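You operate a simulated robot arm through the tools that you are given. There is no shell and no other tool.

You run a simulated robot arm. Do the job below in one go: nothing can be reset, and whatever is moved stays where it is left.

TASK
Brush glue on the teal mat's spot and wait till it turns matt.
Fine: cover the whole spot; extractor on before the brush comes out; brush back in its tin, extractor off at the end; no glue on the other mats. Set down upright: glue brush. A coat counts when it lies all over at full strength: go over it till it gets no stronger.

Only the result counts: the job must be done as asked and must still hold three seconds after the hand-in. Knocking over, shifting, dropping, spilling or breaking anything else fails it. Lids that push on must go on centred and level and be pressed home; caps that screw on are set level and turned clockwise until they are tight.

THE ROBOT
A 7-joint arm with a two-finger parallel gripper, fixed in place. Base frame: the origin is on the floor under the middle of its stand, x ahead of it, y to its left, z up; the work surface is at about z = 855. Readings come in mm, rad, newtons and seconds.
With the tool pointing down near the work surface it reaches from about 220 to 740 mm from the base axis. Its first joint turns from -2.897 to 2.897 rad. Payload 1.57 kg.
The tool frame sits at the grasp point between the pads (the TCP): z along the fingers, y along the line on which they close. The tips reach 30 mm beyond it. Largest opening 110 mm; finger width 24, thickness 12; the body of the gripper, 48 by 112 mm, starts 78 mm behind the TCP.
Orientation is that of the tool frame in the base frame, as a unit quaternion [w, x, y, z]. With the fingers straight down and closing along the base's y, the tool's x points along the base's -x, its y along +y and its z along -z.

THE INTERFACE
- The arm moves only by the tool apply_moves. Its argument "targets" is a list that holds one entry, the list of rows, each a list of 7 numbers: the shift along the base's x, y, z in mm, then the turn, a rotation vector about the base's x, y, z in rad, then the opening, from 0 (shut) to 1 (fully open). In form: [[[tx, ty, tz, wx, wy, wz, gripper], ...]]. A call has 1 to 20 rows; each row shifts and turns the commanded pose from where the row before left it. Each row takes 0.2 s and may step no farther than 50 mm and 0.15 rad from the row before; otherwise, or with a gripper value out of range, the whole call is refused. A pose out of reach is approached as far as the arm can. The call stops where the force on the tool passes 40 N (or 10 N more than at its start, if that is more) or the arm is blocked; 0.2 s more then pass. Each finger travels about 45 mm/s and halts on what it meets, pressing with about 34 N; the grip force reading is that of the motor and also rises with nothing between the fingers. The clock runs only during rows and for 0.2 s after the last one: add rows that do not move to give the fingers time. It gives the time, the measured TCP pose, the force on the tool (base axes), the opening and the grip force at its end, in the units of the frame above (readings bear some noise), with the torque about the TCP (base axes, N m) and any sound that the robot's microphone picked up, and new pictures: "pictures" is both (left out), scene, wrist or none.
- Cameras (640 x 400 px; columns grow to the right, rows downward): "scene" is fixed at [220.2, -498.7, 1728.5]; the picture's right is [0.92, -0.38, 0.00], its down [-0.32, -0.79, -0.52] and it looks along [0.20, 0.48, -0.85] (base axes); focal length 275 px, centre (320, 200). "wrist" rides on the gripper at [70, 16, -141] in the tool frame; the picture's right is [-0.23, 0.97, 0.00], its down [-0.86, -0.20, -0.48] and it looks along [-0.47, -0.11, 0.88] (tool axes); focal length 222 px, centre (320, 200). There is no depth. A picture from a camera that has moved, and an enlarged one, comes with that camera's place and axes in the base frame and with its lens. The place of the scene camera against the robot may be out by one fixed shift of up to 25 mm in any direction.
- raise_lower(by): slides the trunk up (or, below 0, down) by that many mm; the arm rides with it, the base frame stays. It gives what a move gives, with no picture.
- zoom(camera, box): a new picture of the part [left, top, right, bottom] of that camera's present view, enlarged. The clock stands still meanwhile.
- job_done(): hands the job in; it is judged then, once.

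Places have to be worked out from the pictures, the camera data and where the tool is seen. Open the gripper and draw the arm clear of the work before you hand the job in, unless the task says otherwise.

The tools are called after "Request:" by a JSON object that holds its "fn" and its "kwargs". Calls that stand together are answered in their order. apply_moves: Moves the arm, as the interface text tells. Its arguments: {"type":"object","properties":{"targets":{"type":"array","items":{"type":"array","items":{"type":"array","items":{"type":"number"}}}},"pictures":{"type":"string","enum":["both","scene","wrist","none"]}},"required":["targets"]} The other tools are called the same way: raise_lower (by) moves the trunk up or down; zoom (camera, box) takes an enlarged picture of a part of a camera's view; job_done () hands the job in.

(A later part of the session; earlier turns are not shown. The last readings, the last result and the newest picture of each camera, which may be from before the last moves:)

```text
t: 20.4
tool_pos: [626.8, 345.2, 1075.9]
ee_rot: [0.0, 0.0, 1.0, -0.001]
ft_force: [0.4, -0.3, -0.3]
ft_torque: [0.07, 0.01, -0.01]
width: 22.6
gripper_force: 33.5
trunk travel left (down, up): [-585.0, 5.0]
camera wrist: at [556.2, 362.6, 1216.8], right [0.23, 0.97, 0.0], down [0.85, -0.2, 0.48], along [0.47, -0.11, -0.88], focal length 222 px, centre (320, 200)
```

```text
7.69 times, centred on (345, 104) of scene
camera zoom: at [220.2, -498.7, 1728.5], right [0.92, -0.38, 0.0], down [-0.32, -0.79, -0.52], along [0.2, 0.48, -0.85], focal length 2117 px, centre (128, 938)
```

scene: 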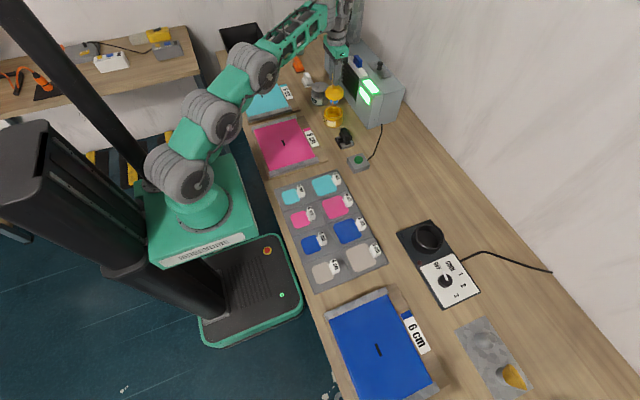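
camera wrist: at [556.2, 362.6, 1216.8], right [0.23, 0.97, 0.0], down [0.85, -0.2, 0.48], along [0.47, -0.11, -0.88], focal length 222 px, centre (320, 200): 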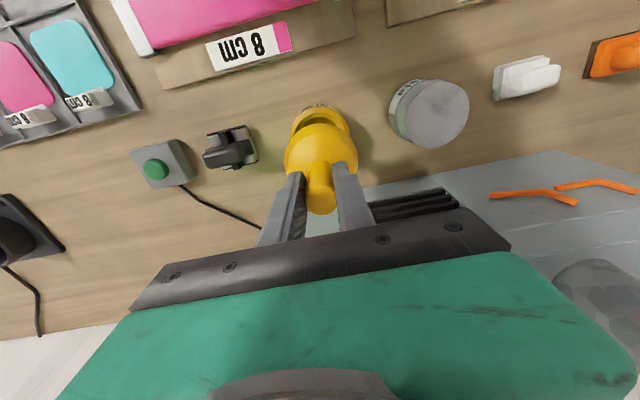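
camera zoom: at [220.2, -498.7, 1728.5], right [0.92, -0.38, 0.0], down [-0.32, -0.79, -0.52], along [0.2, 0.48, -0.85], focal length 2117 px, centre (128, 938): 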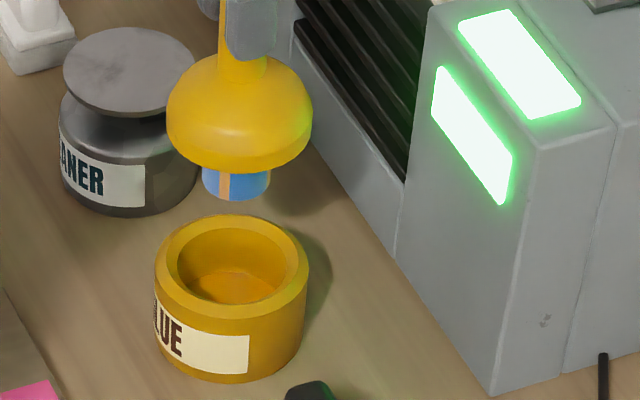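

The bristle head is about 37 mm wide with its tip roughly 106 mm below the TCP; glue is orange. I carry it over the bare table, clear of the pink mat, toward the teal mat and stop short to look.

Request:
{"fn": "apply_moves", "kwargs": {"targets": [[[-18, 27, 3, 0, 0, 0, 0.1], [-18, 28, 0, 0, 0, 0, 0.1], [-20, 25, 0, 0, 0, 0, 0.1], [-20, 25, 0, 0, 0, 0, 0.1], [-25, 25, 0, 0, 0, 0, 0.1], [-25, 25, 0, 0, 0, 0, 0.1], [-25, 22, 0, 0, 0, 0, 0.1], [-25, 20, 0, 0, 0, 0, 0.1], [-30, 10, 0, 0, 0, 0, 0.1], [-30, 8, 0, 0, 0, 0, 0.1], [0, 0, 0, 0, 0, 0, 0.1]]], "pictures": "both"}}

```text
t: 22.8
tool_pos: [390.6, 561.1, 1079.6]
ee_rot: [0.0, 0.002, 1.0, 0.0]
ft_force: [0.4, 0.0, 0.5]
ft_torque: [-0.02, -0.03, -0.04]
width: 22.8
gripper_force: 34.2
trunk travel left (down, up): [-585.0, 5.0]
camera wrist: at [320.7, 577.7, 1220.8], right [0.23, 0.97, 0.0], down [0.85, -0.2, 0.48], along [0.47, -0.11, -0.88], focal length 222 px, centre (320, 200)
```

scene: 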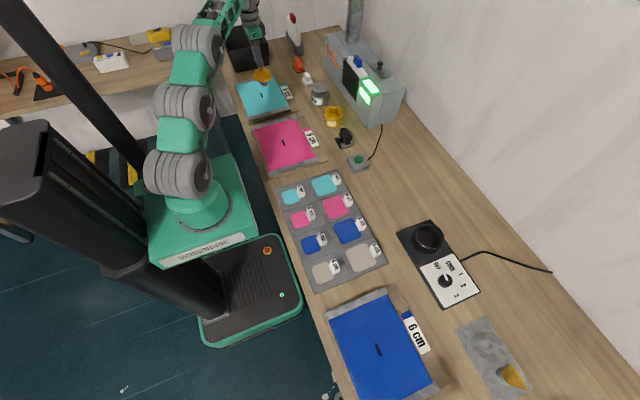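
wrist: 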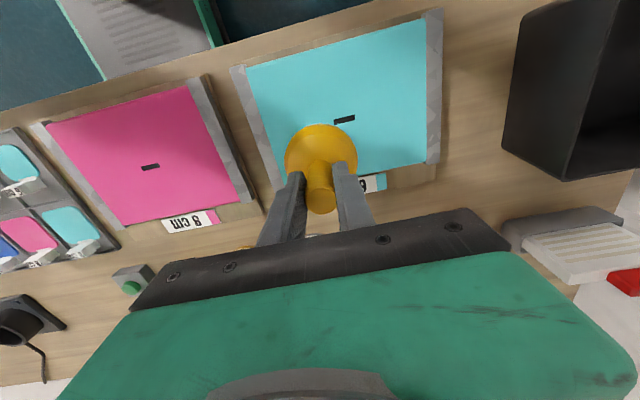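

Request:
{"fn": "zoom", "kwargs": {"camera": "wrist", "box": [220, 0, 460, 220]}}

Request:
{"fn": "zoom", "kwargs": {"camera": "scene", "box": [220, 40, 320, 130]}}

```text
1.82 times, centred on (340, 110) of wrist
camera zoom: at [320.7, 577.7, 1220.8], right [0.23, 0.97, 0.0], down [0.85, -0.2, 0.48], along [0.47, -0.11, -0.88], focal length 404 px, centre (284, 364)
```

zoom: 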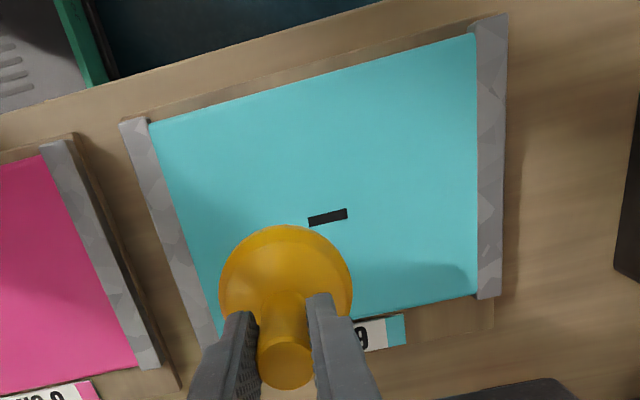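

```text
4.44 times, centred on (270, 85) of scene
camera zoom: at [220.2, -498.7, 1728.5], right [0.92, -0.38, 0.0], down [-0.32, -0.79, -0.52], along [0.2, 0.48, -0.85], focal length 1223 px, centre (542, 711)
```

zoom: 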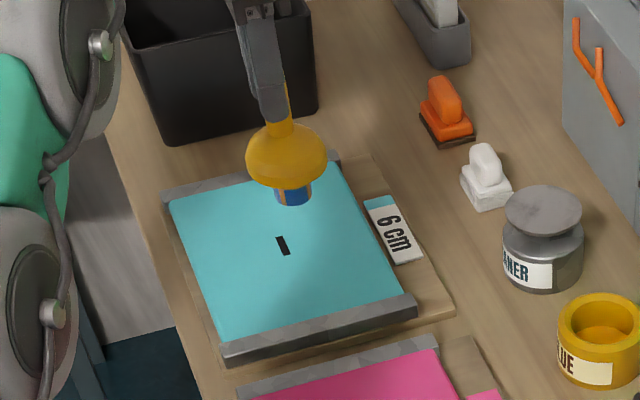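

The slit is at about (383, 602), centred on the mat, which spans roughly x 285–475, y 482–721. I move above the slit and lower to z ≈ 995.

Request:
{"fn": "apply_moves", "kwargs": {"targets": [[[-4, 20, -20, 0, 0, 0, 0.1], [-4, 21, -20, 0, 0, 0, 0.1], [0, 0, -20, 0, 0, 0, 0.1], [0, 0, -20, 0, 0, 0, 0.1], [0, 0, -5, 0, 0, 0, 0.1], [0, 0, 0, 0, 0, 0, 0.1]]], "pictures": "both"}}

Request:
{"fn": "zoom", "kwargs": {"camera": "scene", "box": [230, 60, 310, 130]}}

```text
t: 24.2
tool_pos: [381.6, 601.3, 996.9]
ee_rot: [0.0, -0.001, 1.0, 0.002]
ft_force: [0.4, -1.3, 7.2]
ft_torque: [-0.19, -0.02, 0.03]
width: 22.5
gripper_force: 33.6
trunk travel left (down, up): [-585.0, 5.0]
camera wrist: at [311.8, 617.6, 1138.9], right [0.23, 0.97, 0.0], down [0.85, -0.2, 0.48], along [0.47, -0.11, -0.88], focal length 222 px, centre (320, 200)
```

scene: 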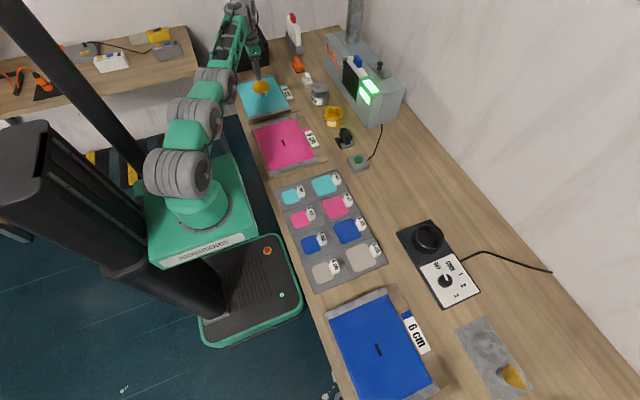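
wrist: 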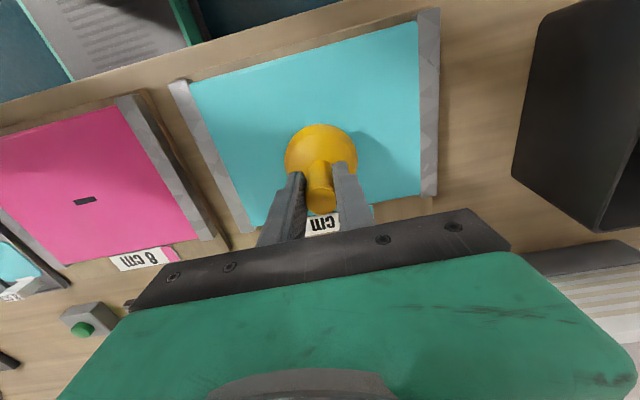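

```text
5.71 times, centred on (270, 95) of scene
camera zoom: at [220.2, -498.7, 1728.5], right [0.92, -0.38, 0.0], down [-0.32, -0.79, -0.52], along [0.2, 0.48, -0.85], focal length 1573 px, centre (606, 800)
```

zoom: 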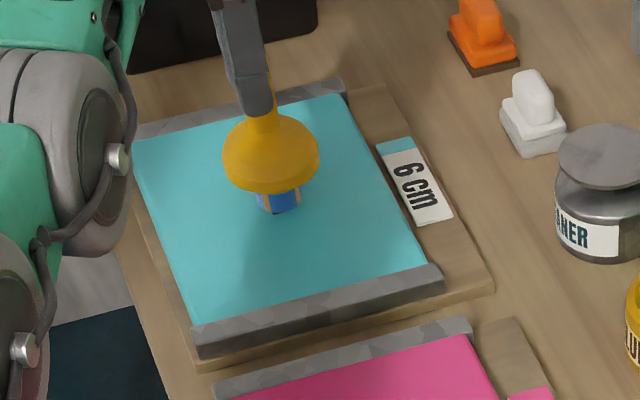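

The bristles already touch the mat at TCP z ≈ 997 with 7 N, so the mat surface is higher than assumed. I ease off 1 mm and make a short trial stroke toward +x and back to see how glue goes on.

Request:
{"fn": "apply_moves", "kwargs": {"targets": [[[0, 0, 1, 0, 0, 0, 0.1], [8, 0, 0, 0, 0, 0, 0.1], [8, 0, 0, 0, 0, 0, 0.1], [8, 0, 0, 0, 0, 0, 0.1], [-8, 0, 0, 0, 0, 0, 0.1], [-8, 0, 0, 0, 0, 0, 0.1], [-8, 0, 0, 0, 0, 0, 0.1], [0, 0, 0, 0, 0, 0, 0.1]]], "pictures": "both"}}

Request:
{"fn": "zoom", "kwargs": {"camera": "scene", "box": [230, 60, 310, 130]}}

Request:
{"fn": "zoom", "kwargs": {"camera": "wrist", "box": [180, 0, 460, 250]}}

```text
t: 26.0
tool_pos: [377.9, 592.5, 996.5]
ee_rot: [0.001, -0.002, 1.0, 0.002]
ft_force: [2.3, 1.3, 26.0]
ft_torque: [0.54, -0.07, -0.02]
width: 22.7
gripper_force: 33.7
out of reach, approached as far as the arm can: row 3, 4
trunk travel left (down, up): [-585.0, 5.0]
camera wrist: at [307.0, 609.3, 1137.5], right [0.23, 0.97, 0.0], down [0.85, -0.2, 0.48], along [0.47, -0.11, -0.88], focal length 222 px, centre (320, 200)
```

scene: 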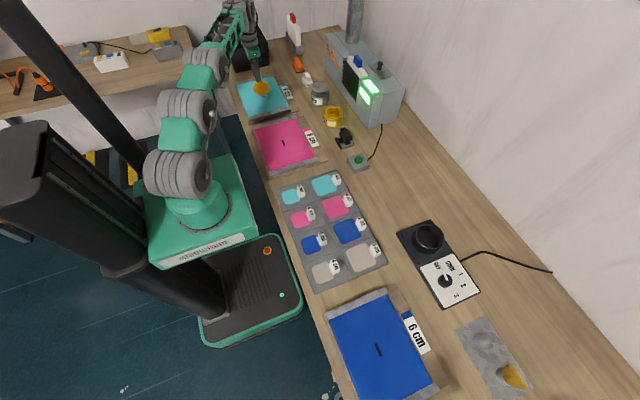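
wrist: 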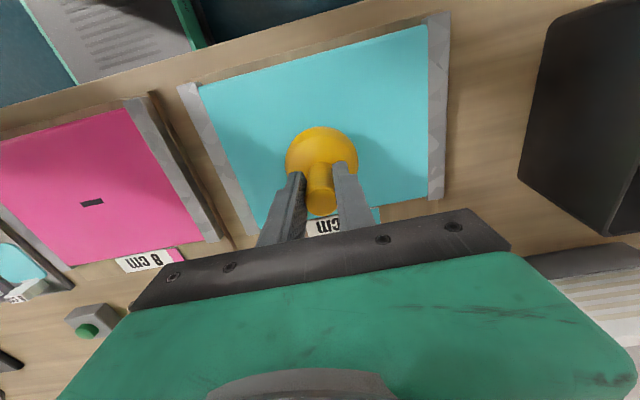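

```text
5.71 times, centred on (270, 95) of scene
camera zoom: at [220.2, -498.7, 1728.5], right [0.92, -0.38, 0.0], down [-0.32, -0.79, -0.52], along [0.2, 0.48, -0.85], focal length 1573 px, centre (606, 800)
```

zoom: 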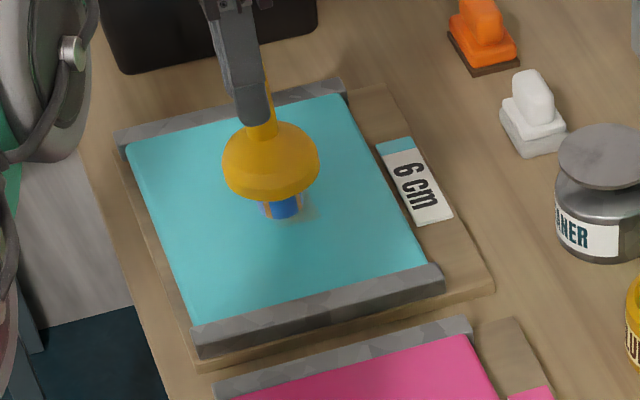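

```text
1.60 times, centred on (320, 125) of wrist
camera zoom: at [307.0, 609.3, 1137.5], right [0.23, 0.97, 0.0], down [0.85, -0.2, 0.48], along [0.47, -0.11, -0.88], focal length 355 px, centre (320, 320)
```

zoom: 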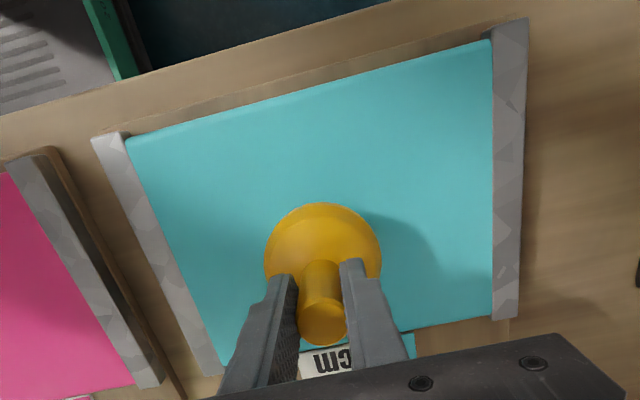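

Part of the stroke was beyond reach and it left the brush pressing at 26 N, so I lift straight away and look at what was deposited.

Request:
{"fn": "apply_moves", "kwargs": {"targets": [[[0, 0, 10, 0, 0, 0, 0.1], [0, 0, 15, 0, 0, 0, 0.1], [0, 0, 20, 0, 0, 0, 0.1], [0, -20, 20, 0, 0, 0, 0.1], [0, -30, 0, 0, 0, 0, 0.1], [0, 0, 0, 0, 0, 0, 0.1]]], "pictures": "both"}}

Request:
{"fn": "zoom", "kwargs": {"camera": "scene", "box": [230, 60, 310, 130]}}

Request:
{"fn": "zoom", "kwargs": {"camera": "wrist", "box": [230, 0, 450, 200]}}

```text
t: 27.4
tool_pos: [377.1, 545.9, 1057.5]
ee_rot: [0.0, -0.001, 1.0, -0.001]
ft_force: [-0.2, -0.1, -1.3]
ft_torque: [0.01, -0.02, 0.01]
width: 22.6
gripper_force: 34.1
trunk travel left (down, up): [-585.0, 5.0]
camera wrist: at [308.0, 562.6, 1198.7], right [0.23, 0.97, 0.0], down [0.86, -0.2, 0.48], along [0.47, -0.11, -0.88], focal length 222 px, centre (320, 200)
```

scene: 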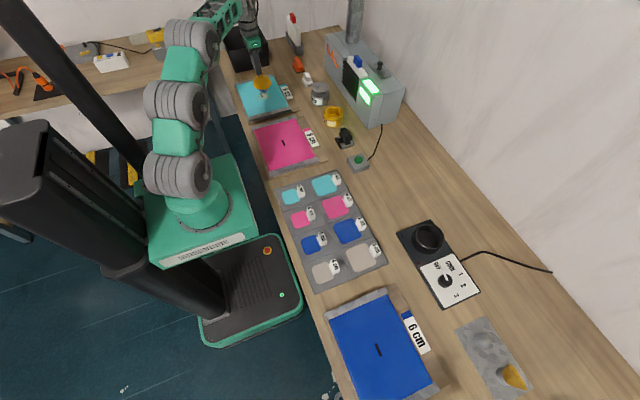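
wrist: 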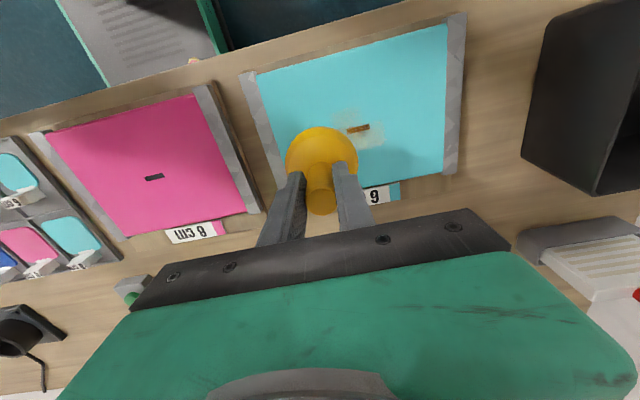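

```text
5.71 times, centred on (270, 95) of scene
camera zoom: at [220.2, -498.7, 1728.5], right [0.92, -0.38, 0.0], down [-0.32, -0.79, -0.52], along [0.2, 0.48, -0.85], focal length 1573 px, centre (606, 800)
```

zoom: 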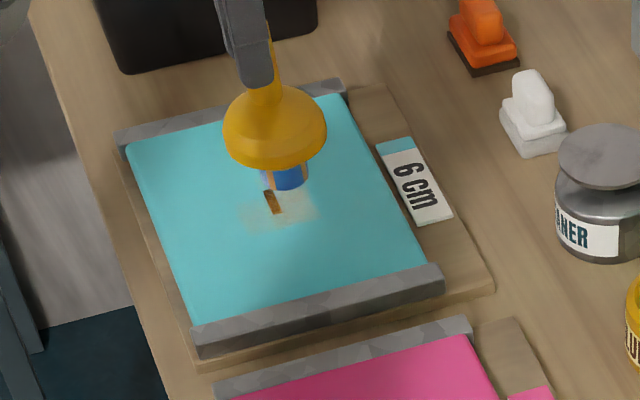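

```text
2.00 times, centred on (340, 100) of wrist
camera zoom: at [308.0, 562.6, 1198.7], right [0.23, 0.97, 0.0], down [0.86, -0.2, 0.48], along [0.47, -0.11, -0.88], focal length 444 px, centre (280, 400)
```

zoom: 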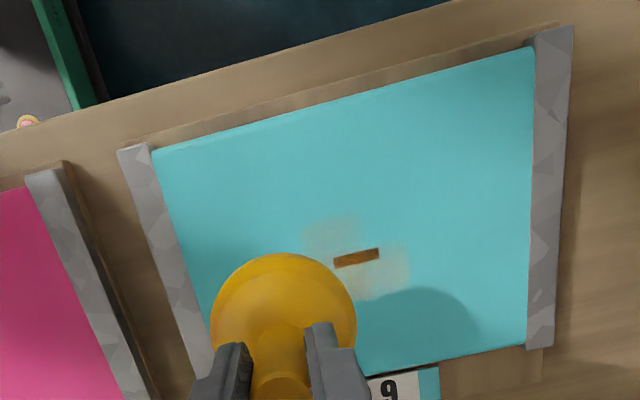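

Glue goes on as a faint orange film, with the slit at (383, 602) and the mat surface at z ≈ 870, so the bristle tip is about 126 mm below the TCP. I go to the inner part of the spot and lower onto it gently, checking the force.

Request:
{"fn": "apply_moves", "kwargs": {"targets": [[[-10, 15, -20, 0, 0, 0, 0.1], [-12, 14, -20, 0, 0, 0, 0.1], [0, 0, -15, 0, 0, 0, 0.1], [0, 0, -4, 0, 0, 0, 0.1], [0, 0, -2, 0, 0, 0, 0.1], [0, 0, 0, 0, 0, 0, 0.1]]], "pictures": "none"}}

```text
t: 28.8
tool_pos: [355.3, 573.0, 997.2]
ee_rot: [0.0, 0.0, 1.0, 0.0]
ft_force: [0.2, 0.4, -1.1]
ft_torque: [0.01, -0.01, -0.01]
width: 22.8
gripper_force: 34.1
trunk travel left (down, up): [-585.0, 5.0]
```

Request:
{"fn": "apply_moves", "kwargs": {"targets": [[[0, 0, -1, 0, 0, 0, 0.1], [0, 0, -1, 0, 0, 0, 0.1], [0, 0, 0, 0, 0, 0, 0.1]]], "pictures": "none"}}

```text
t: 29.6
tool_pos: [355.8, 574.4, 998.3]
ee_rot: [0.0, 0.0, 1.0, 0.002]
ft_force: [0.0, -1.6, 9.7]
ft_torque: [-0.22, 0.03, 0.0]
width: 22.7
gripper_force: 33.8
trunk travel left (down, up): [-585.0, 5.0]
```

Contact confirmed at about commanded z 996.5. I ease up half a millimetre and paint a first raster over the reachable inner part of the spot with the brush upright.

Request:
{"fn": "apply_moves", "kwargs": {"targets": [[[0, 0, 0.5, 0, 0, 0, 0.1], [9, 0, 0, 0, 0, 0, 0.1], [9, 0, 0, 0, 0, 0, 0.1], [9, 0, 0, 0, 0, 0, 0.1], [9, 0, 0, 0, 0, 0, 0.1], [9, 0, 0, 0, 0, 0, 0.1], [0, 12, 0, 0, 0, 0, 0.1], [-9, 0, 0, 0, 0, 0, 0.1], [-9, 0, 0, 0, 0, 0, 0.1], [-9, 0, 0, 0, 0, 0, 0.1], [-9, 0, 0, 0, 0, 0, 0.1], [-9, 0, 0, 0, 0, 0, 0.1], [0, 12, 0, 0, 0, 0, 0.1], [9, 0, 0, 0, 0, 0, 0.1], [9, 0, 0, 0, 0, 0, 0.1], [9, 0, 0, 0, 0, 0, 0.1], [6, 0, 0, 0, 0, 0, 0.1], [0, 0, 0, 0, 0, 0, 0.1]]], "pictures": "both"}}

Request:
{"fn": "zoom", "kwargs": {"camera": "scene", "box": [230, 60, 310, 130]}}

Request:
{"fn": "zoom", "kwargs": {"camera": "wrist", "box": [180, 0, 460, 250]}}

```text
t: 33.4
tool_pos: [387.7, 595.5, 995.8]
ee_rot: [0.0, 0.001, 1.0, 0.0]
ft_force: [0.1, -0.6, -0.2]
ft_torque: [0.03, -0.02, 0.0]
width: 23.0
gripper_force: 34.2
trunk travel left (down, up): [-585.0, 5.0]
camera wrist: at [319.0, 613.0, 1136.6], right [0.23, 0.97, 0.0], down [0.86, -0.2, 0.48], along [0.47, -0.11, -0.88], focal length 222 px, centre (320, 200)
```

scene: 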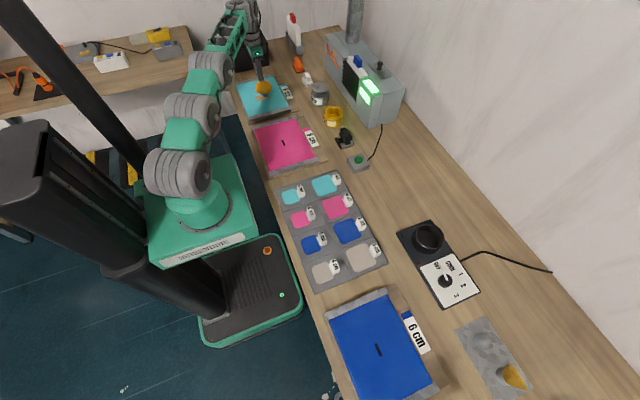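
wrist: 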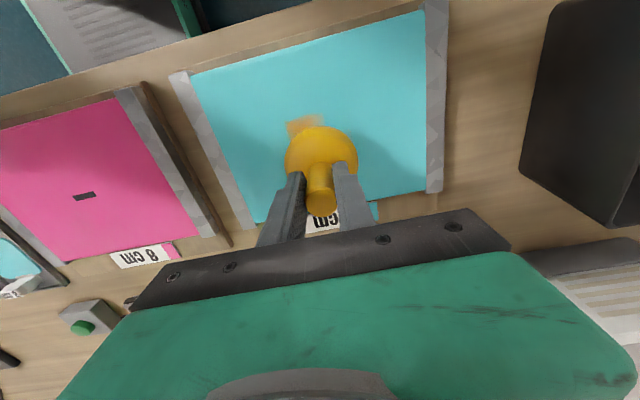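

```text
5.71 times, centred on (270, 95) of scene
camera zoom: at [220.2, -498.7, 1728.5], right [0.92, -0.38, 0.0], down [-0.32, -0.79, -0.52], along [0.2, 0.48, -0.85], focal length 1573 px, centre (606, 800)
```

zoom: 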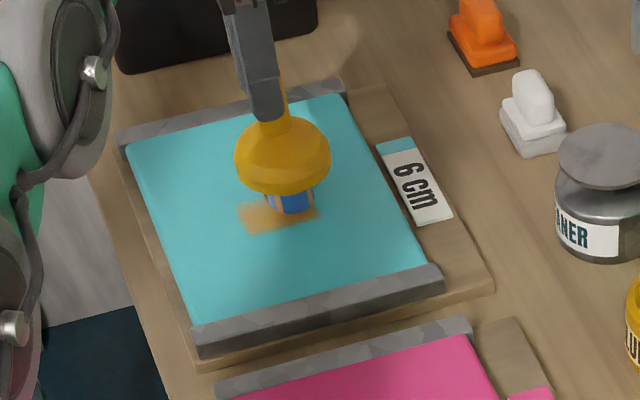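

```text
1.60 times, centred on (320, 125) of wrist
camera zoom: at [319.0, 613.0, 1136.6], right [0.23, 0.97, 0.0], down [0.86, -0.2, 0.48], along [0.47, -0.11, -0.88], focal length 355 px, centre (320, 320)
```

zoom: 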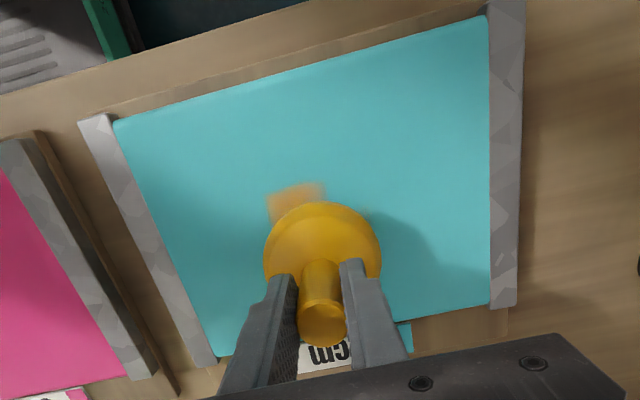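

The coat is building and appears confined to a squarish spot. The force has dropped to zero at the end of the raster, so I lift and pull back to see how the coat lies.

Request:
{"fn": "apply_moves", "kwargs": {"targets": [[[0, 0, 10, 0, 0, 0, 0.1], [0, -20, 25, 0, 0, 0, 0.1], [-10, -30, 25, 0, 0, 0, 0.1], [-10, -30, 0, 0, 0, 0, 0.1], [0, 0, 0, 0, 0, 0, 0.1]]], "pictures": "both"}}

Request:
{"fn": "zoom", "kwargs": {"camera": "scene", "box": [240, 70, 300, 120]}}

Request:
{"fn": "zoom", "kwargs": {"camera": "wrist", "box": [290, 20, 470, 180]}}

```text
t: 34.6
tool_pos: [366.7, 517.2, 1057.7]
ee_rot: [0.001, 0.0, 1.0, 0.001]
ft_force: [0.6, 0.6, -1.0]
ft_torque: [0.01, -0.01, 0.0]
width: 22.8
gripper_force: 34.0
trunk travel left (down, up): [-585.0, 5.0]
camera wrist: at [297.0, 533.7, 1198.7], right [0.23, 0.97, 0.0], down [0.85, -0.2, 0.48], along [0.47, -0.11, -0.88], focal length 222 px, centre (320, 200)
```

scene: 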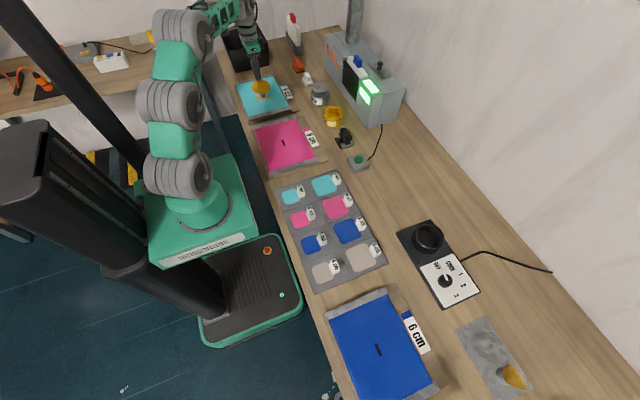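
wrist: 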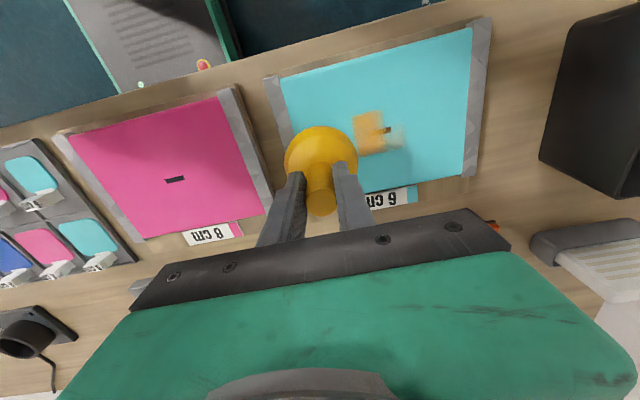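

```text
8.00 times, centred on (270, 95) of scene
camera zoom: at [220.2, -498.7, 1728.5], right [0.92, -0.38, 0.0], down [-0.32, -0.79, -0.52], along [0.2, 0.48, -0.85], focal length 2202 px, centre (720, 1040)
```

zoom: 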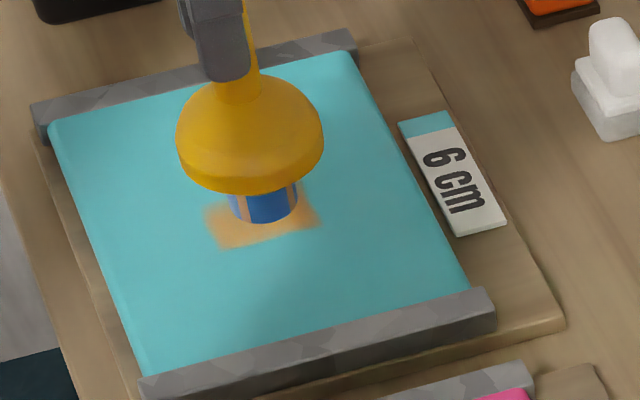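

```text
2.50 times, centred on (380, 100) of wrist
camera zoom: at [297.0, 533.7, 1198.7], right [0.23, 0.97, 0.0], down [0.85, -0.2, 0.48], along [0.47, -0.11, -0.88], focal length 555 px, centre (170, 450)
```

zoom: 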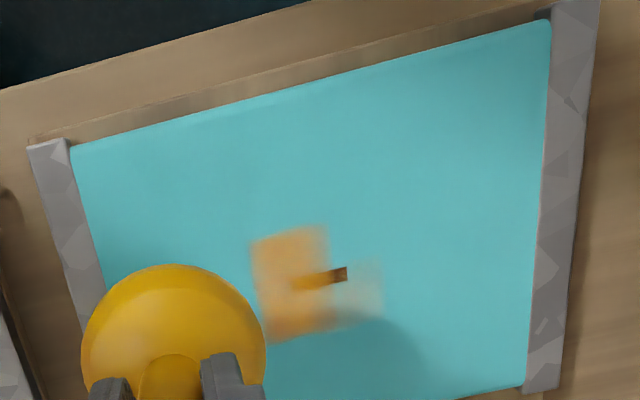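

The spot shows as roughly x 353–414, y 566–639, with the left part well coated and the right part still faint. The right part is past the vertical reach, so I go over it with a slight 0.1 rad outward tilt and lower toward the mat.

Request:
{"fn": "apply_moves", "kwargs": {"targets": [[[0, 30, -5, 0, 0, 0, 0.1], [0, 30, -10, 0, 0, 0, 0.1], [3, 28, -10, 0, 0, 0, 0.1], [0, 0, -10, 0.0844, -0.0537, 0, 0.1], [0, 0, -12, 0, 0, 0, 0.1], [0, 0, -6, 0, 0, 0, 0.1], [0, 0, -4, 0, 0, 0, 0.1], [0, 0, 0, 0, 0, 0, 0.1]]], "pictures": "none"}}

```text
t: 36.4
tool_pos: [370.6, 605.5, 998.4]
ee_rot: [0.026, 0.001, 0.999, 0.041]
ft_force: [-0.3, 1.0, -1.2]
ft_torque: [0.0, 0.01, 0.01]
width: 22.6
gripper_force: 33.9
trunk travel left (down, up): [-585.0, 5.0]
```

Request:
{"fn": "apply_moves", "kwargs": {"targets": [[[0, 0, -1.5, 0, 0, 0, 0.1], [0, 0, 0, 0, 0, 0, 0.1]]], "pictures": "none"}}

```text
t: 37.0
tool_pos: [371.3, 604.2, 998.0]
ee_rot: [0.027, 0.001, 0.999, 0.042]
ft_force: [1.0, -0.1, -0.9]
ft_torque: [0.01, 0.0, -0.01]
width: 22.6
gripper_force: 33.9
trunk travel left (down, up): [-585.0, 5.0]
```

Request:
{"fn": "apply_moves", "kwargs": {"targets": [[[0, 0, -1.5, 0, 0, 0, 0.1], [0, 0, 0, 0, 0, 0, 0.1]]], "pictures": "none"}}

```text
t: 37.6
tool_pos: [371.4, 605.1, 997.4]
ee_rot: [0.027, 0.001, 0.999, 0.042]
ft_force: [0.3, -0.9, 1.3]
ft_torque: [-0.1, -0.06, 0.0]
width: 22.7
gripper_force: 33.9
trunk travel left (down, up): [-585.0, 5.0]
```

Light contact now. I press 0.7 mm more and paint strokes along x over the outer part of the spot.

Request:
{"fn": "apply_moves", "kwargs": {"targets": [[[0, 0, -0.7, 0, 0, 0, 0.1], [-8, 0, 0, 0, 0, 0, 0.1], [-8, 0, 0, 0, 0, 0, 0.1], [8, 0, 0, 0, 0, 0, 0.1], [8, 0, 0, 0, 0, 0, 0.1], [8, 0, 0, 0, 0, 0, 0.1], [8, 0, 0, 0, 0, 0, 0.1], [8, 0, 0, 0, 0, 0, 0.1], [0, 8, 0, 0, 0, 0, 0.1], [-8, 0, 0, 0, 0, 0, 0.1], [-8, 0, 0, 0, 0, 0, 0.1], [-8, 0, 0, 0, 0, 0, 0.1], [-8, 0, 0, 0, 0, 0, 0.1], [-8, 0, 0, 0, 0, 0, 0.1], [0, 0, 0, 0, 0, 0, 0.1]]], "pictures": "both"}}

Request:
{"fn": "zoom", "kwargs": {"camera": "scene", "box": [240, 70, 300, 120]}}

Request:
{"fn": "zoom", "kwargs": {"camera": "wrist", "box": [220, 50, 420, 220]}}

```text
t: 40.8
tool_pos: [354.2, 614.1, 997.0]
ee_rot: [0.027, 0.001, 0.999, 0.042]
ft_force: [-0.1, 0.2, 0.8]
ft_torque: [0.18, 0.03, 0.02]
width: 22.9
gripper_force: 34.3
trunk travel left (down, up): [-585.0, 5.0]
camera wrist: at [277.5, 618.8, 1134.0], right [0.23, 0.97, 0.09], down [0.83, -0.24, 0.51], along [0.51, -0.04, -0.86], focal length 222 px, centre (320, 200)
```

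scene: 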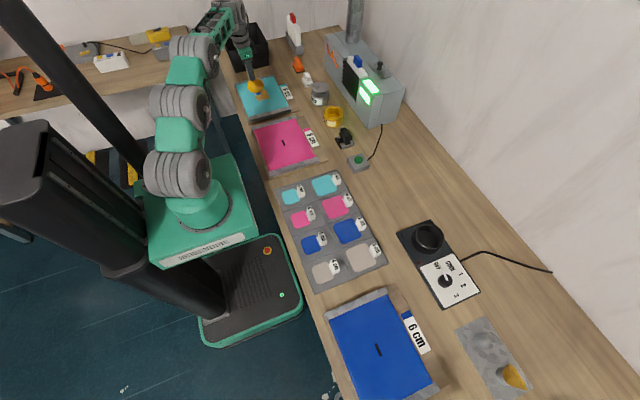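
wrist: 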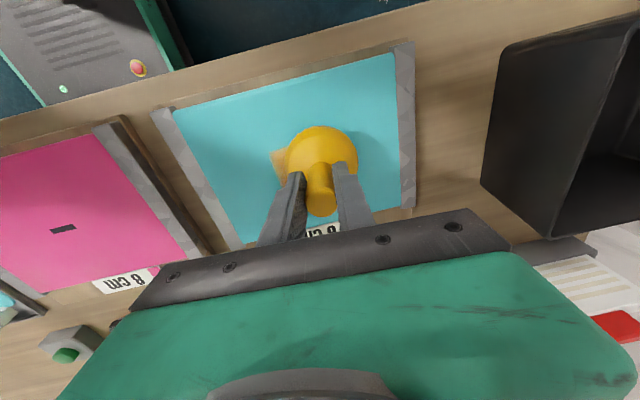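

```text
8.00 times, centred on (270, 95) of scene
camera zoom: at [220.2, -498.7, 1728.5], right [0.92, -0.38, 0.0], down [-0.32, -0.79, -0.52], along [0.2, 0.48, -0.85], focal length 2202 px, centre (720, 1040)
```

zoom: 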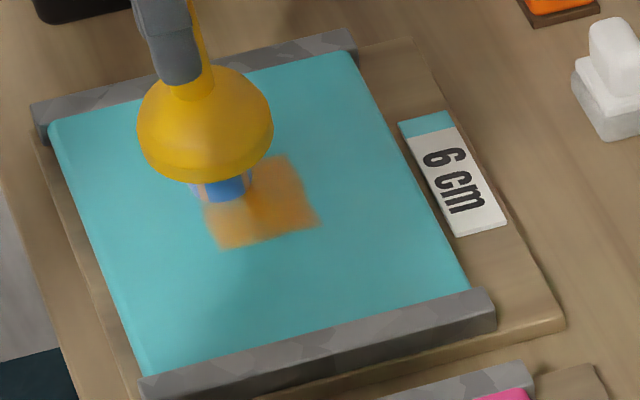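

```text
2.35 times, centred on (320, 135) of wrist
camera zoom: at [277.5, 618.8, 1134.0], right [0.23, 0.97, 0.09], down [0.83, -0.24, 0.51], along [0.51, -0.04, -0.86], focal length 523 px, centre (320, 353)
```

zoom: 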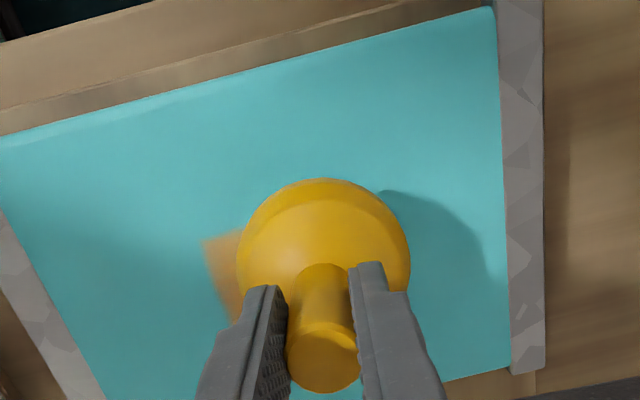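

The tilted stroke works: the outer part is now clearly orange up to its edge. I rework the whole spot in a raster from the outer side inward, keeping the same light pressure.

Request:
{"fn": "apply_moves", "kwargs": {"targets": [[[10, 0, -0.3, 0, 0, 0, 0.1], [10, 0, 0, 0, 0, 0, 0.1], [10, 0, 0, 0, 0, 0, 0.1], [10, 0, 0, 0, 0, 0, 0.1], [0, -10, 0, 0, 0, 0, 0.1], [-10, 0, 0, 0, 0, 0, 0.1], [-10, 0, 0, 0, 0, 0, 0.1], [-10, 0, 0, 0, 0, 0, 0.1], [-10, 0, 0, 0, 0, 0, 0.1], [0, -10, 0, 0, 0, 0, 0.1], [10, 0, 0, 0, 0, 0, 0.1], [10, 0, 0, 0, 0, 0, 0.1], [10, 0, 0, 0, 0, 0, 0.1], [10, 0, 0, 0, 0, 0, 0.1], [0, -10, 0, 0, 0, 0, 0.1], [-10, 0, 0, 0, 0, 0, 0.1], [-10, 0, 0, 0, 0, 0, 0.1], [-10, 0, 0, 0, 0, 0, 0.1], [-10, 0, 0, 0, 0, 0, 0.1]]], "pictures": "none"}}

Request:
{"fn": "apply_moves", "kwargs": {"targets": [[[0, -10, 0, 0, 0, 0, 0.1], [10, 0, 0, 0, 0, 0, 0.1], [10, 0, 0, 0, 0, 0, 0.1], [10, 0, 0, 0, 0, 0, 0.1], [10, 0, 0, 0, 0, 0, 0.1], [0, -10, 0, 0, 0, 0, 0.1], [-10, 0, 0, 0, 0, 0, 0.1], [-10, 0, 0, 0, 0, 0, 0.1], [-10, 0, 0, 0, 0, 0, 0.1], [-10, 0, 0, 0, 0, 0, 0.1], [0, 0, 0, 0, 0, 0, 0.1]]], "pictures": "both"}}

Request:
{"fn": "zoom", "kwargs": {"camera": "scene", "box": [240, 70, 300, 120]}}

Request:
{"fn": "zoom", "kwargs": {"camera": "wrist", "box": [220, 50, 420, 220]}}

```text
t: 44.8
tool_pos: [355.1, 582.3, 996.0]
ee_rot: [0.028, -0.001, 0.999, 0.042]
ft_force: [0.1, -1.1, 0.6]
ft_torque: [-0.08, 0.03, -0.02]
width: 22.7
gripper_force: 34.0
trunk travel left (down, up): [-585.0, 5.0]
```

```text
t: 47.2
tool_pos: [356.1, 563.3, 996.0]
ee_rot: [0.027, 0.0, 0.999, 0.042]
ft_force: [1.0, -0.8, 3.2]
ft_torque: [-0.2, -0.15, -0.01]
width: 22.4
gripper_force: 33.9
trunk travel left (down, up): [-585.0, 5.0]
camera wrist: at [278.4, 567.7, 1133.7], right [0.23, 0.97, 0.09], down [0.83, -0.24, 0.51], along [0.51, -0.04, -0.86], focal length 222 px, centre (320, 200)
```

scene: 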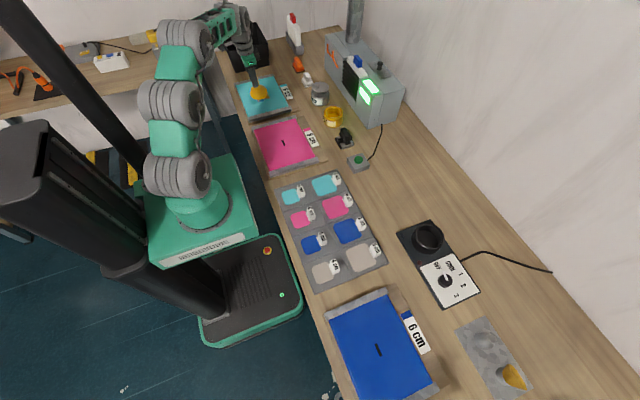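
wrist: 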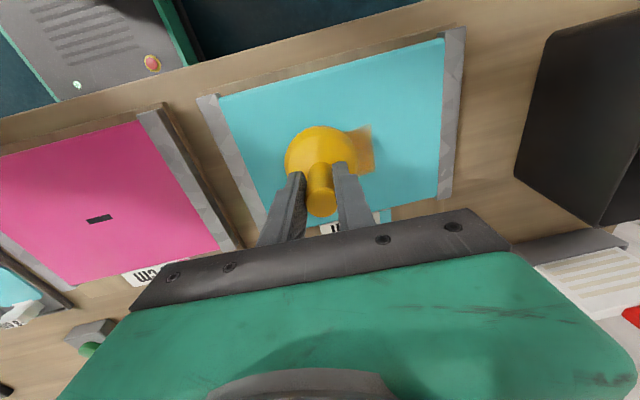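

```text
8.00 times, centred on (270, 95) of scene
camera zoom: at [220.2, -498.7, 1728.5], right [0.92, -0.38, 0.0], down [-0.32, -0.79, -0.52], along [0.2, 0.48, -0.85], focal length 2202 px, centre (720, 1040)
```

zoom: 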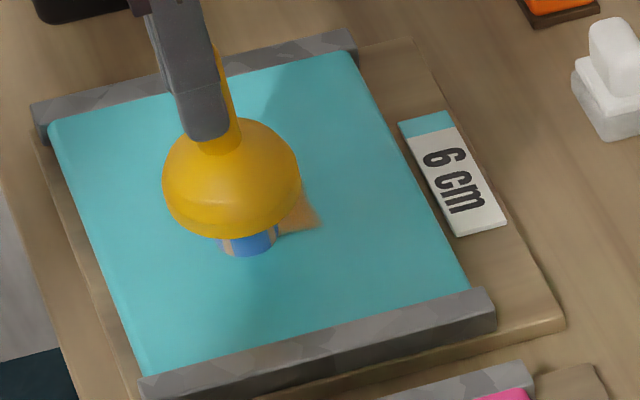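

```text
2.35 times, centred on (320, 135) of wrist
camera zoom: at [278.4, 567.7, 1133.7], right [0.23, 0.97, 0.09], down [0.83, -0.24, 0.51], along [0.51, -0.04, -0.86], focal length 523 px, centre (320, 353)
```

zoom: 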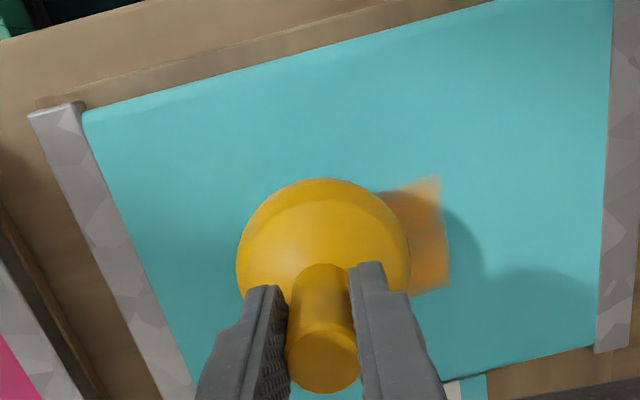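

The right side is now uniformly orange. I lift and pull back over the teal mat's left border to view the whole spot.

Request:
{"fn": "apply_moves", "kwargs": {"targets": [[[0, 0, 15, 0, 0, 0, 0.1], [0, -10, 30, 0, 0, 0, 0.1], [0, -30, 20, 0, 0, 0, 0.1], [0, -20, 0, 0, 0, 0, 0.1], [0, 0, 0, 0, 0, 0, 0.1]]], "pictures": "both"}}

Request:
{"fn": "zoom", "kwargs": {"camera": "wrist", "box": [300, 40, 460, 180]}}

Request:
{"fn": "zoom", "kwargs": {"camera": "scene", "box": [240, 70, 300, 120]}}

```text
t: 48.4
tool_pos: [355.4, 503.8, 1059.5]
ee_rot: [0.026, 0.0, 0.999, 0.042]
ft_force: [-0.2, -0.3, -0.8]
ft_torque: [0.0, 0.0, 0.04]
width: 22.7
gripper_force: 34.1
trunk travel left (down, up): [-585.0, 5.0]
camera wrist: at [277.4, 507.8, 1197.7], right [0.23, 0.97, 0.09], down [0.83, -0.24, 0.51], along [0.51, -0.04, -0.86], focal length 222 px, centre (320, 200)
```

scene: 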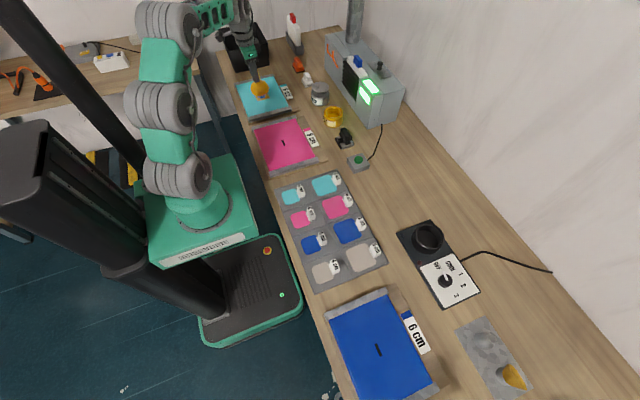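
wrist: 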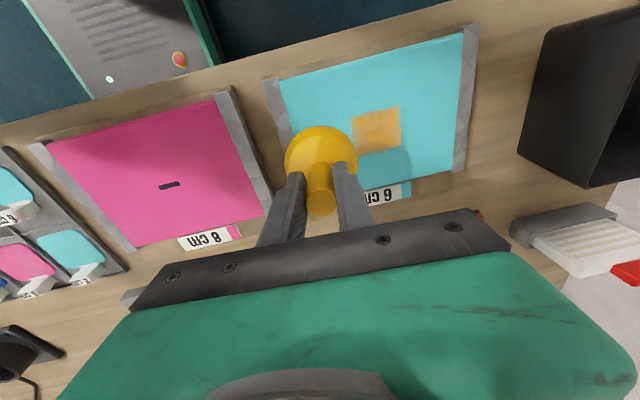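

```text
2.86 times, centred on (380, 110) of wrist
camera zoom: at [277.4, 507.8, 1197.7], right [0.23, 0.97, 0.09], down [0.83, -0.24, 0.51], along [0.51, -0.04, -0.86], focal length 635 px, centre (149, 457)
```

zoom: 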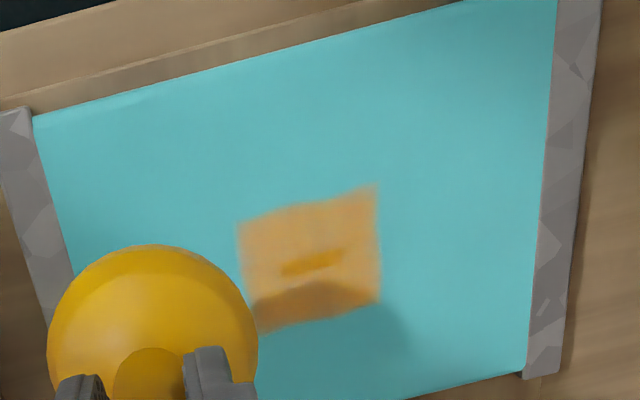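

```text
8.00 times, centred on (270, 95) of scene
camera zoom: at [220.2, -498.7, 1728.5], right [0.92, -0.38, 0.0], down [-0.32, -0.79, -0.52], along [0.2, 0.48, -0.85], focal length 2202 px, centre (720, 1040)
```

zoom: 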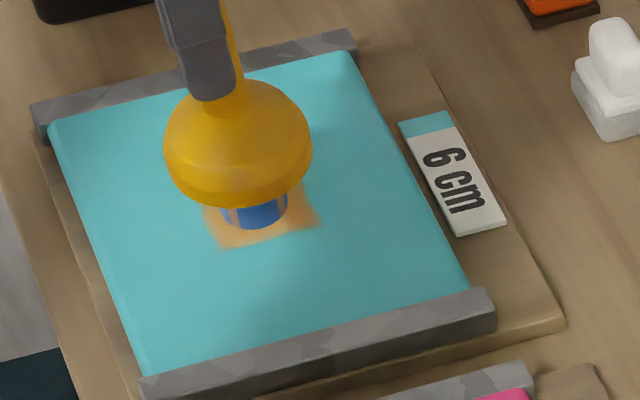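

The whole square spot is now covered, centred on the slit. To bring it to full strength I go over it again with cross strokes along y and compare the colour afterwards.

Request:
{"fn": "apply_moves", "kwargs": {"targets": [[[-5, 28, -20, 0, 0, 0, 0.1], [-2, 28, -25, 0, 0, 0, 0.1], [0, 0, -15, 0, 0, 0, 0.1], [0, 0, -5.3, 0, 0, 0, 0.1], [0, 10, 0, 0, 0, 0, 0.1], [0, 10, 0, 0, 0, 0, 0.1], [0, 10, 0, 0, 0, 0, 0.1], [0, 10, 0, 0, 0, 0, 0.1], [0, 10, 0, 0, 0, 0, 0.1], [0, 7, 0, 0, 0, 0, 0.1], [10, 0, 0, 0, 0, 0, 0.1], [0, -10, 0, 0, 0, 0, 0.1], [0, -10, 0, 0, 0, 0, 0.1], [0, -10, 0, 0, 0, 0, 0.1], [0, -10, 0, 0, 0, 0, 0.1], [0, -10, 0, 0, 0, 0, 0.1], [0, -7, 0, 0, 0, 0, 0.1], [10, 0, 0, 0, 0, 0, 0.1]]], "pictures": "none"}}

Request:
{"fn": "apply_moves", "kwargs": {"targets": [[[0, 10, 0, 0, 0, 0, 0.1], [0, 10, 0, 0, 0, 0, 0.1], [0, 10, 0, 0, 0, 0, 0.1], [0, 10, 0, 0, 0, 0, 0.1], [0, 10, 0, 0, 0, 0, 0.1], [0, 7, 0, 0, 0, 0, 0.1], [10, 0, 0, 0, 0, 0, 0.1], [0, -10, 0, 0, 0, 0, 0.1], [0, -10, 0, 0, 0, 0, 0.1], [0, -10, 0, 0, 0, 0, 0.1], [0, -10, 0, 0, 0, 0, 0.1], [0, -10, 0, 0, 0, 0, 0.1], [0, -7, 0, 0, 0, 0, 0.1], [10, 0, 0, 0, 0, 0, 0.1]]], "pictures": "none"}}

Request:
{"fn": "apply_moves", "kwargs": {"targets": [[[0, 10, 0, 0, 0, 0, 0.1], [0, 10, 0, 0, 0, 0, 0.1], [0, 10, 0, 0, 0, 0, 0.1], [0, 10, 0, 0, 0, 0, 0.1], [0, 10, 0, 0, 0, 0, 0.1], [0, 7, 0, 0, 0, 0, 0.1], [8, -2, 0, 0, 0, 0, 0.1], [0, -10, 0, 0, 0, 0, 0.1], [0, -10, 0, 0, 0, 0, 0.1], [0, -10, 0, 0, 0, 0, 0.1], [0, -10, 0, 0, 0, 0, 0.1], [0, -10, 0, 0, 0, 0, 0.1], [0, -7, 0, 0, 0, 0, 0.1]]], "pictures": "both"}}

Request:
{"fn": "zoom", "kwargs": {"camera": "scene", "box": [240, 70, 300, 120]}}

```text
t: 52.2
tool_pos: [366.0, 558.0, 995.7]
ee_rot: [0.027, -0.001, 0.999, 0.041]
ft_force: [-5.6, -0.5, 17.2]
ft_torque: [-0.37, 0.59, -0.02]
width: 22.7
gripper_force: 34.6
trunk travel left (down, up): [-585.0, 5.0]
```

```text
t: 55.2
tool_pos: [389.9, 559.0, 995.6]
ee_rot: [0.025, 0.001, 0.999, 0.042]
ft_force: [-0.4, -1.4, 1.8]
ft_torque: [0.15, 0.1, 0.01]
width: 22.5
gripper_force: 33.5
trunk travel left (down, up): [-585.0, 5.0]
```

```text
t: 58.0
tool_pos: [397.1, 556.0, 995.6]
ee_rot: [0.027, 0.001, 0.999, 0.042]
ft_force: [0.4, -0.4, 0.7]
ft_torque: [0.01, 0.02, 0.0]
width: 22.7
gripper_force: 33.8
trunk travel left (down, up): [-585.0, 5.0]
camera wrist: at [319.7, 560.8, 1133.4], right [0.23, 0.97, 0.09], down [0.83, -0.24, 0.51], along [0.51, -0.04, -0.86], focal length 222 px, centre (320, 200)
```

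scene: 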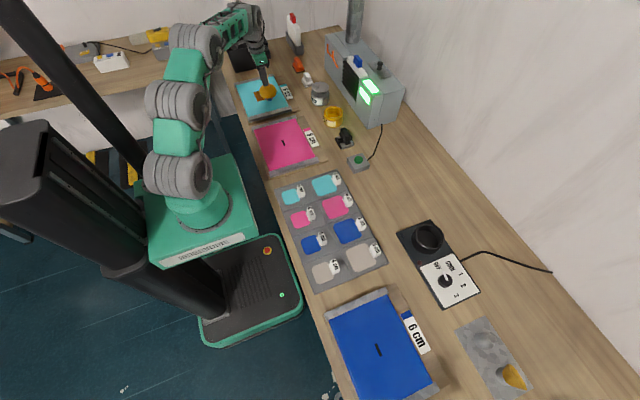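
wrist: 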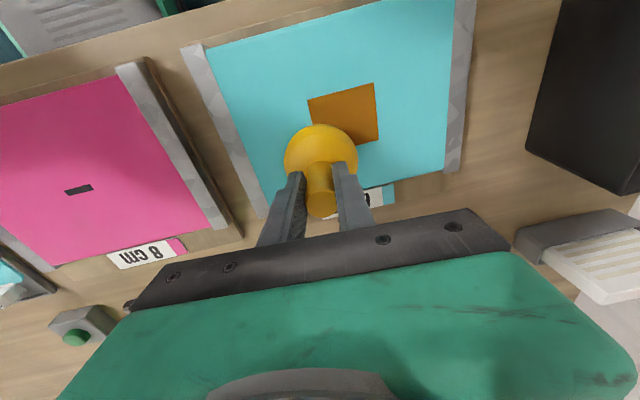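

```text
8.00 times, centred on (270, 95) of scene
camera zoom: at [220.2, -498.7, 1728.5], right [0.92, -0.38, 0.0], down [-0.32, -0.79, -0.52], along [0.2, 0.48, -0.85], focal length 2202 px, centre (720, 1040)
```

zoom: 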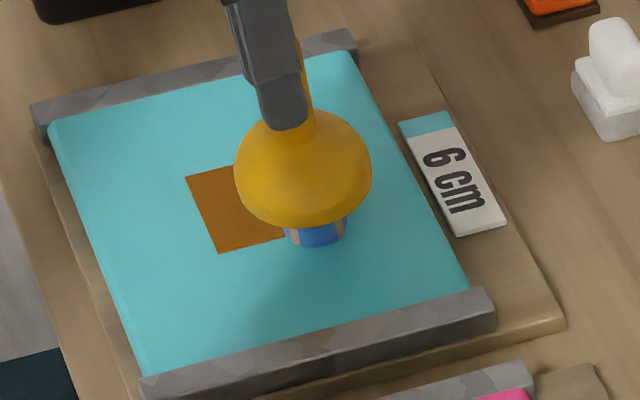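

The spot is now a solid, much deeper orange. I lift and pull back to check evenness.

Request:
{"fn": "apply_moves", "kwargs": {"targets": [[[0, 0, 15, 0, 0, 0, 0.1], [-12, -10, 30, 0, 0, 0, 0.1], [-15, -25, 20, 0, 0, 0, 0.1], [-15, -20, 0, 0, 0, 0, 0.1], [0, 0, 0, 0, 0, 0, 0.1]]], "pictures": "both"}}

Request:
{"fn": "zoom", "kwargs": {"camera": "wrist", "box": [300, 40, 460, 180]}}

Request:
{"fn": "zoom", "kwargs": {"camera": "scene", "box": [240, 70, 300, 120]}}

```text
t: 59.2
tool_pos: [353.8, 500.3, 1059.4]
ee_rot: [0.028, 0.001, 0.999, 0.042]
ft_force: [0.3, 0.1, -1.7]
ft_torque: [-0.02, -0.03, 0.03]
width: 22.5
gripper_force: 34.1
trunk travel left (down, up): [-585.0, 5.0]
camera wrist: at [275.9, 505.1, 1197.5], right [0.23, 0.97, 0.09], down [0.83, -0.24, 0.51], along [0.51, -0.04, -0.86], focal length 222 px, centre (320, 200)
```

scene: 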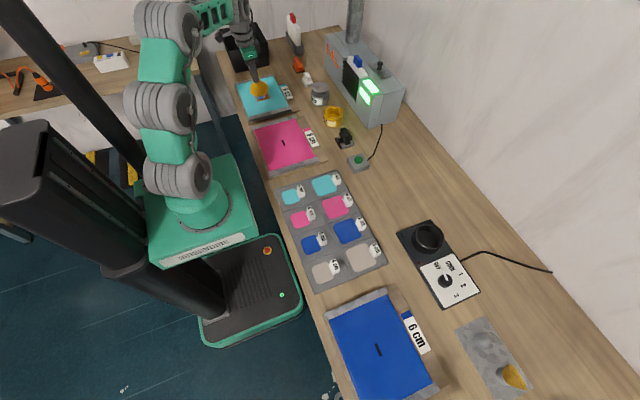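
wrist: 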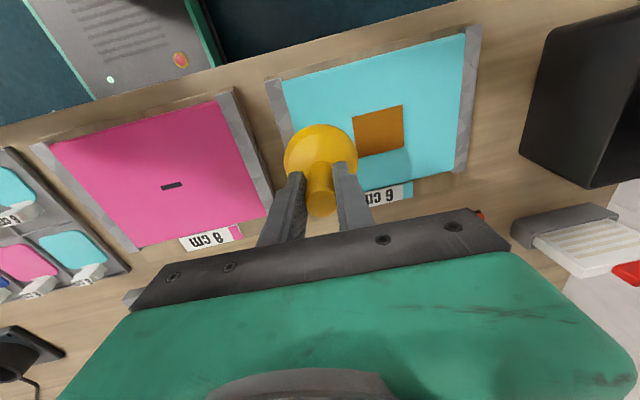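

```text
2.86 times, centred on (380, 110) of wrist
camera zoom: at [275.9, 505.1, 1197.5], right [0.23, 0.97, 0.09], down [0.83, -0.24, 0.51], along [0.51, -0.04, -0.86], focal length 635 px, centre (149, 457)
```

zoom: 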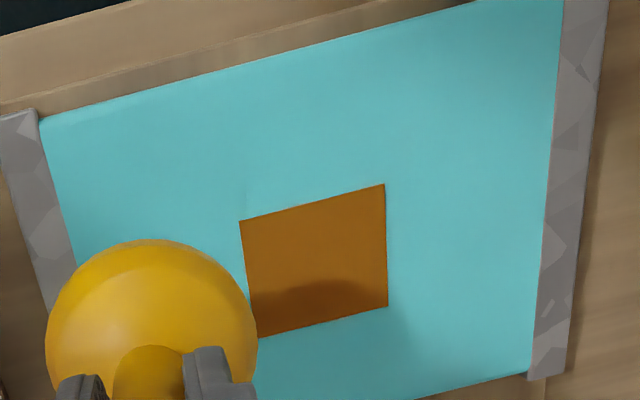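

```text
8.00 times, centred on (270, 95) of scene
camera zoom: at [220.2, -498.7, 1728.5], right [0.92, -0.38, 0.0], down [-0.32, -0.79, -0.52], along [0.2, 0.48, -0.85], focal length 2202 px, centre (720, 1040)
```

zoom: 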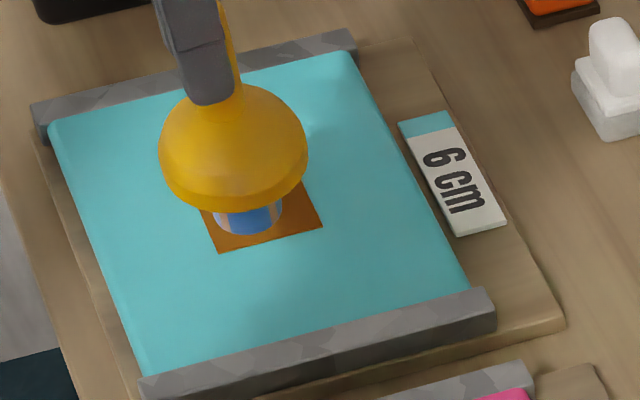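

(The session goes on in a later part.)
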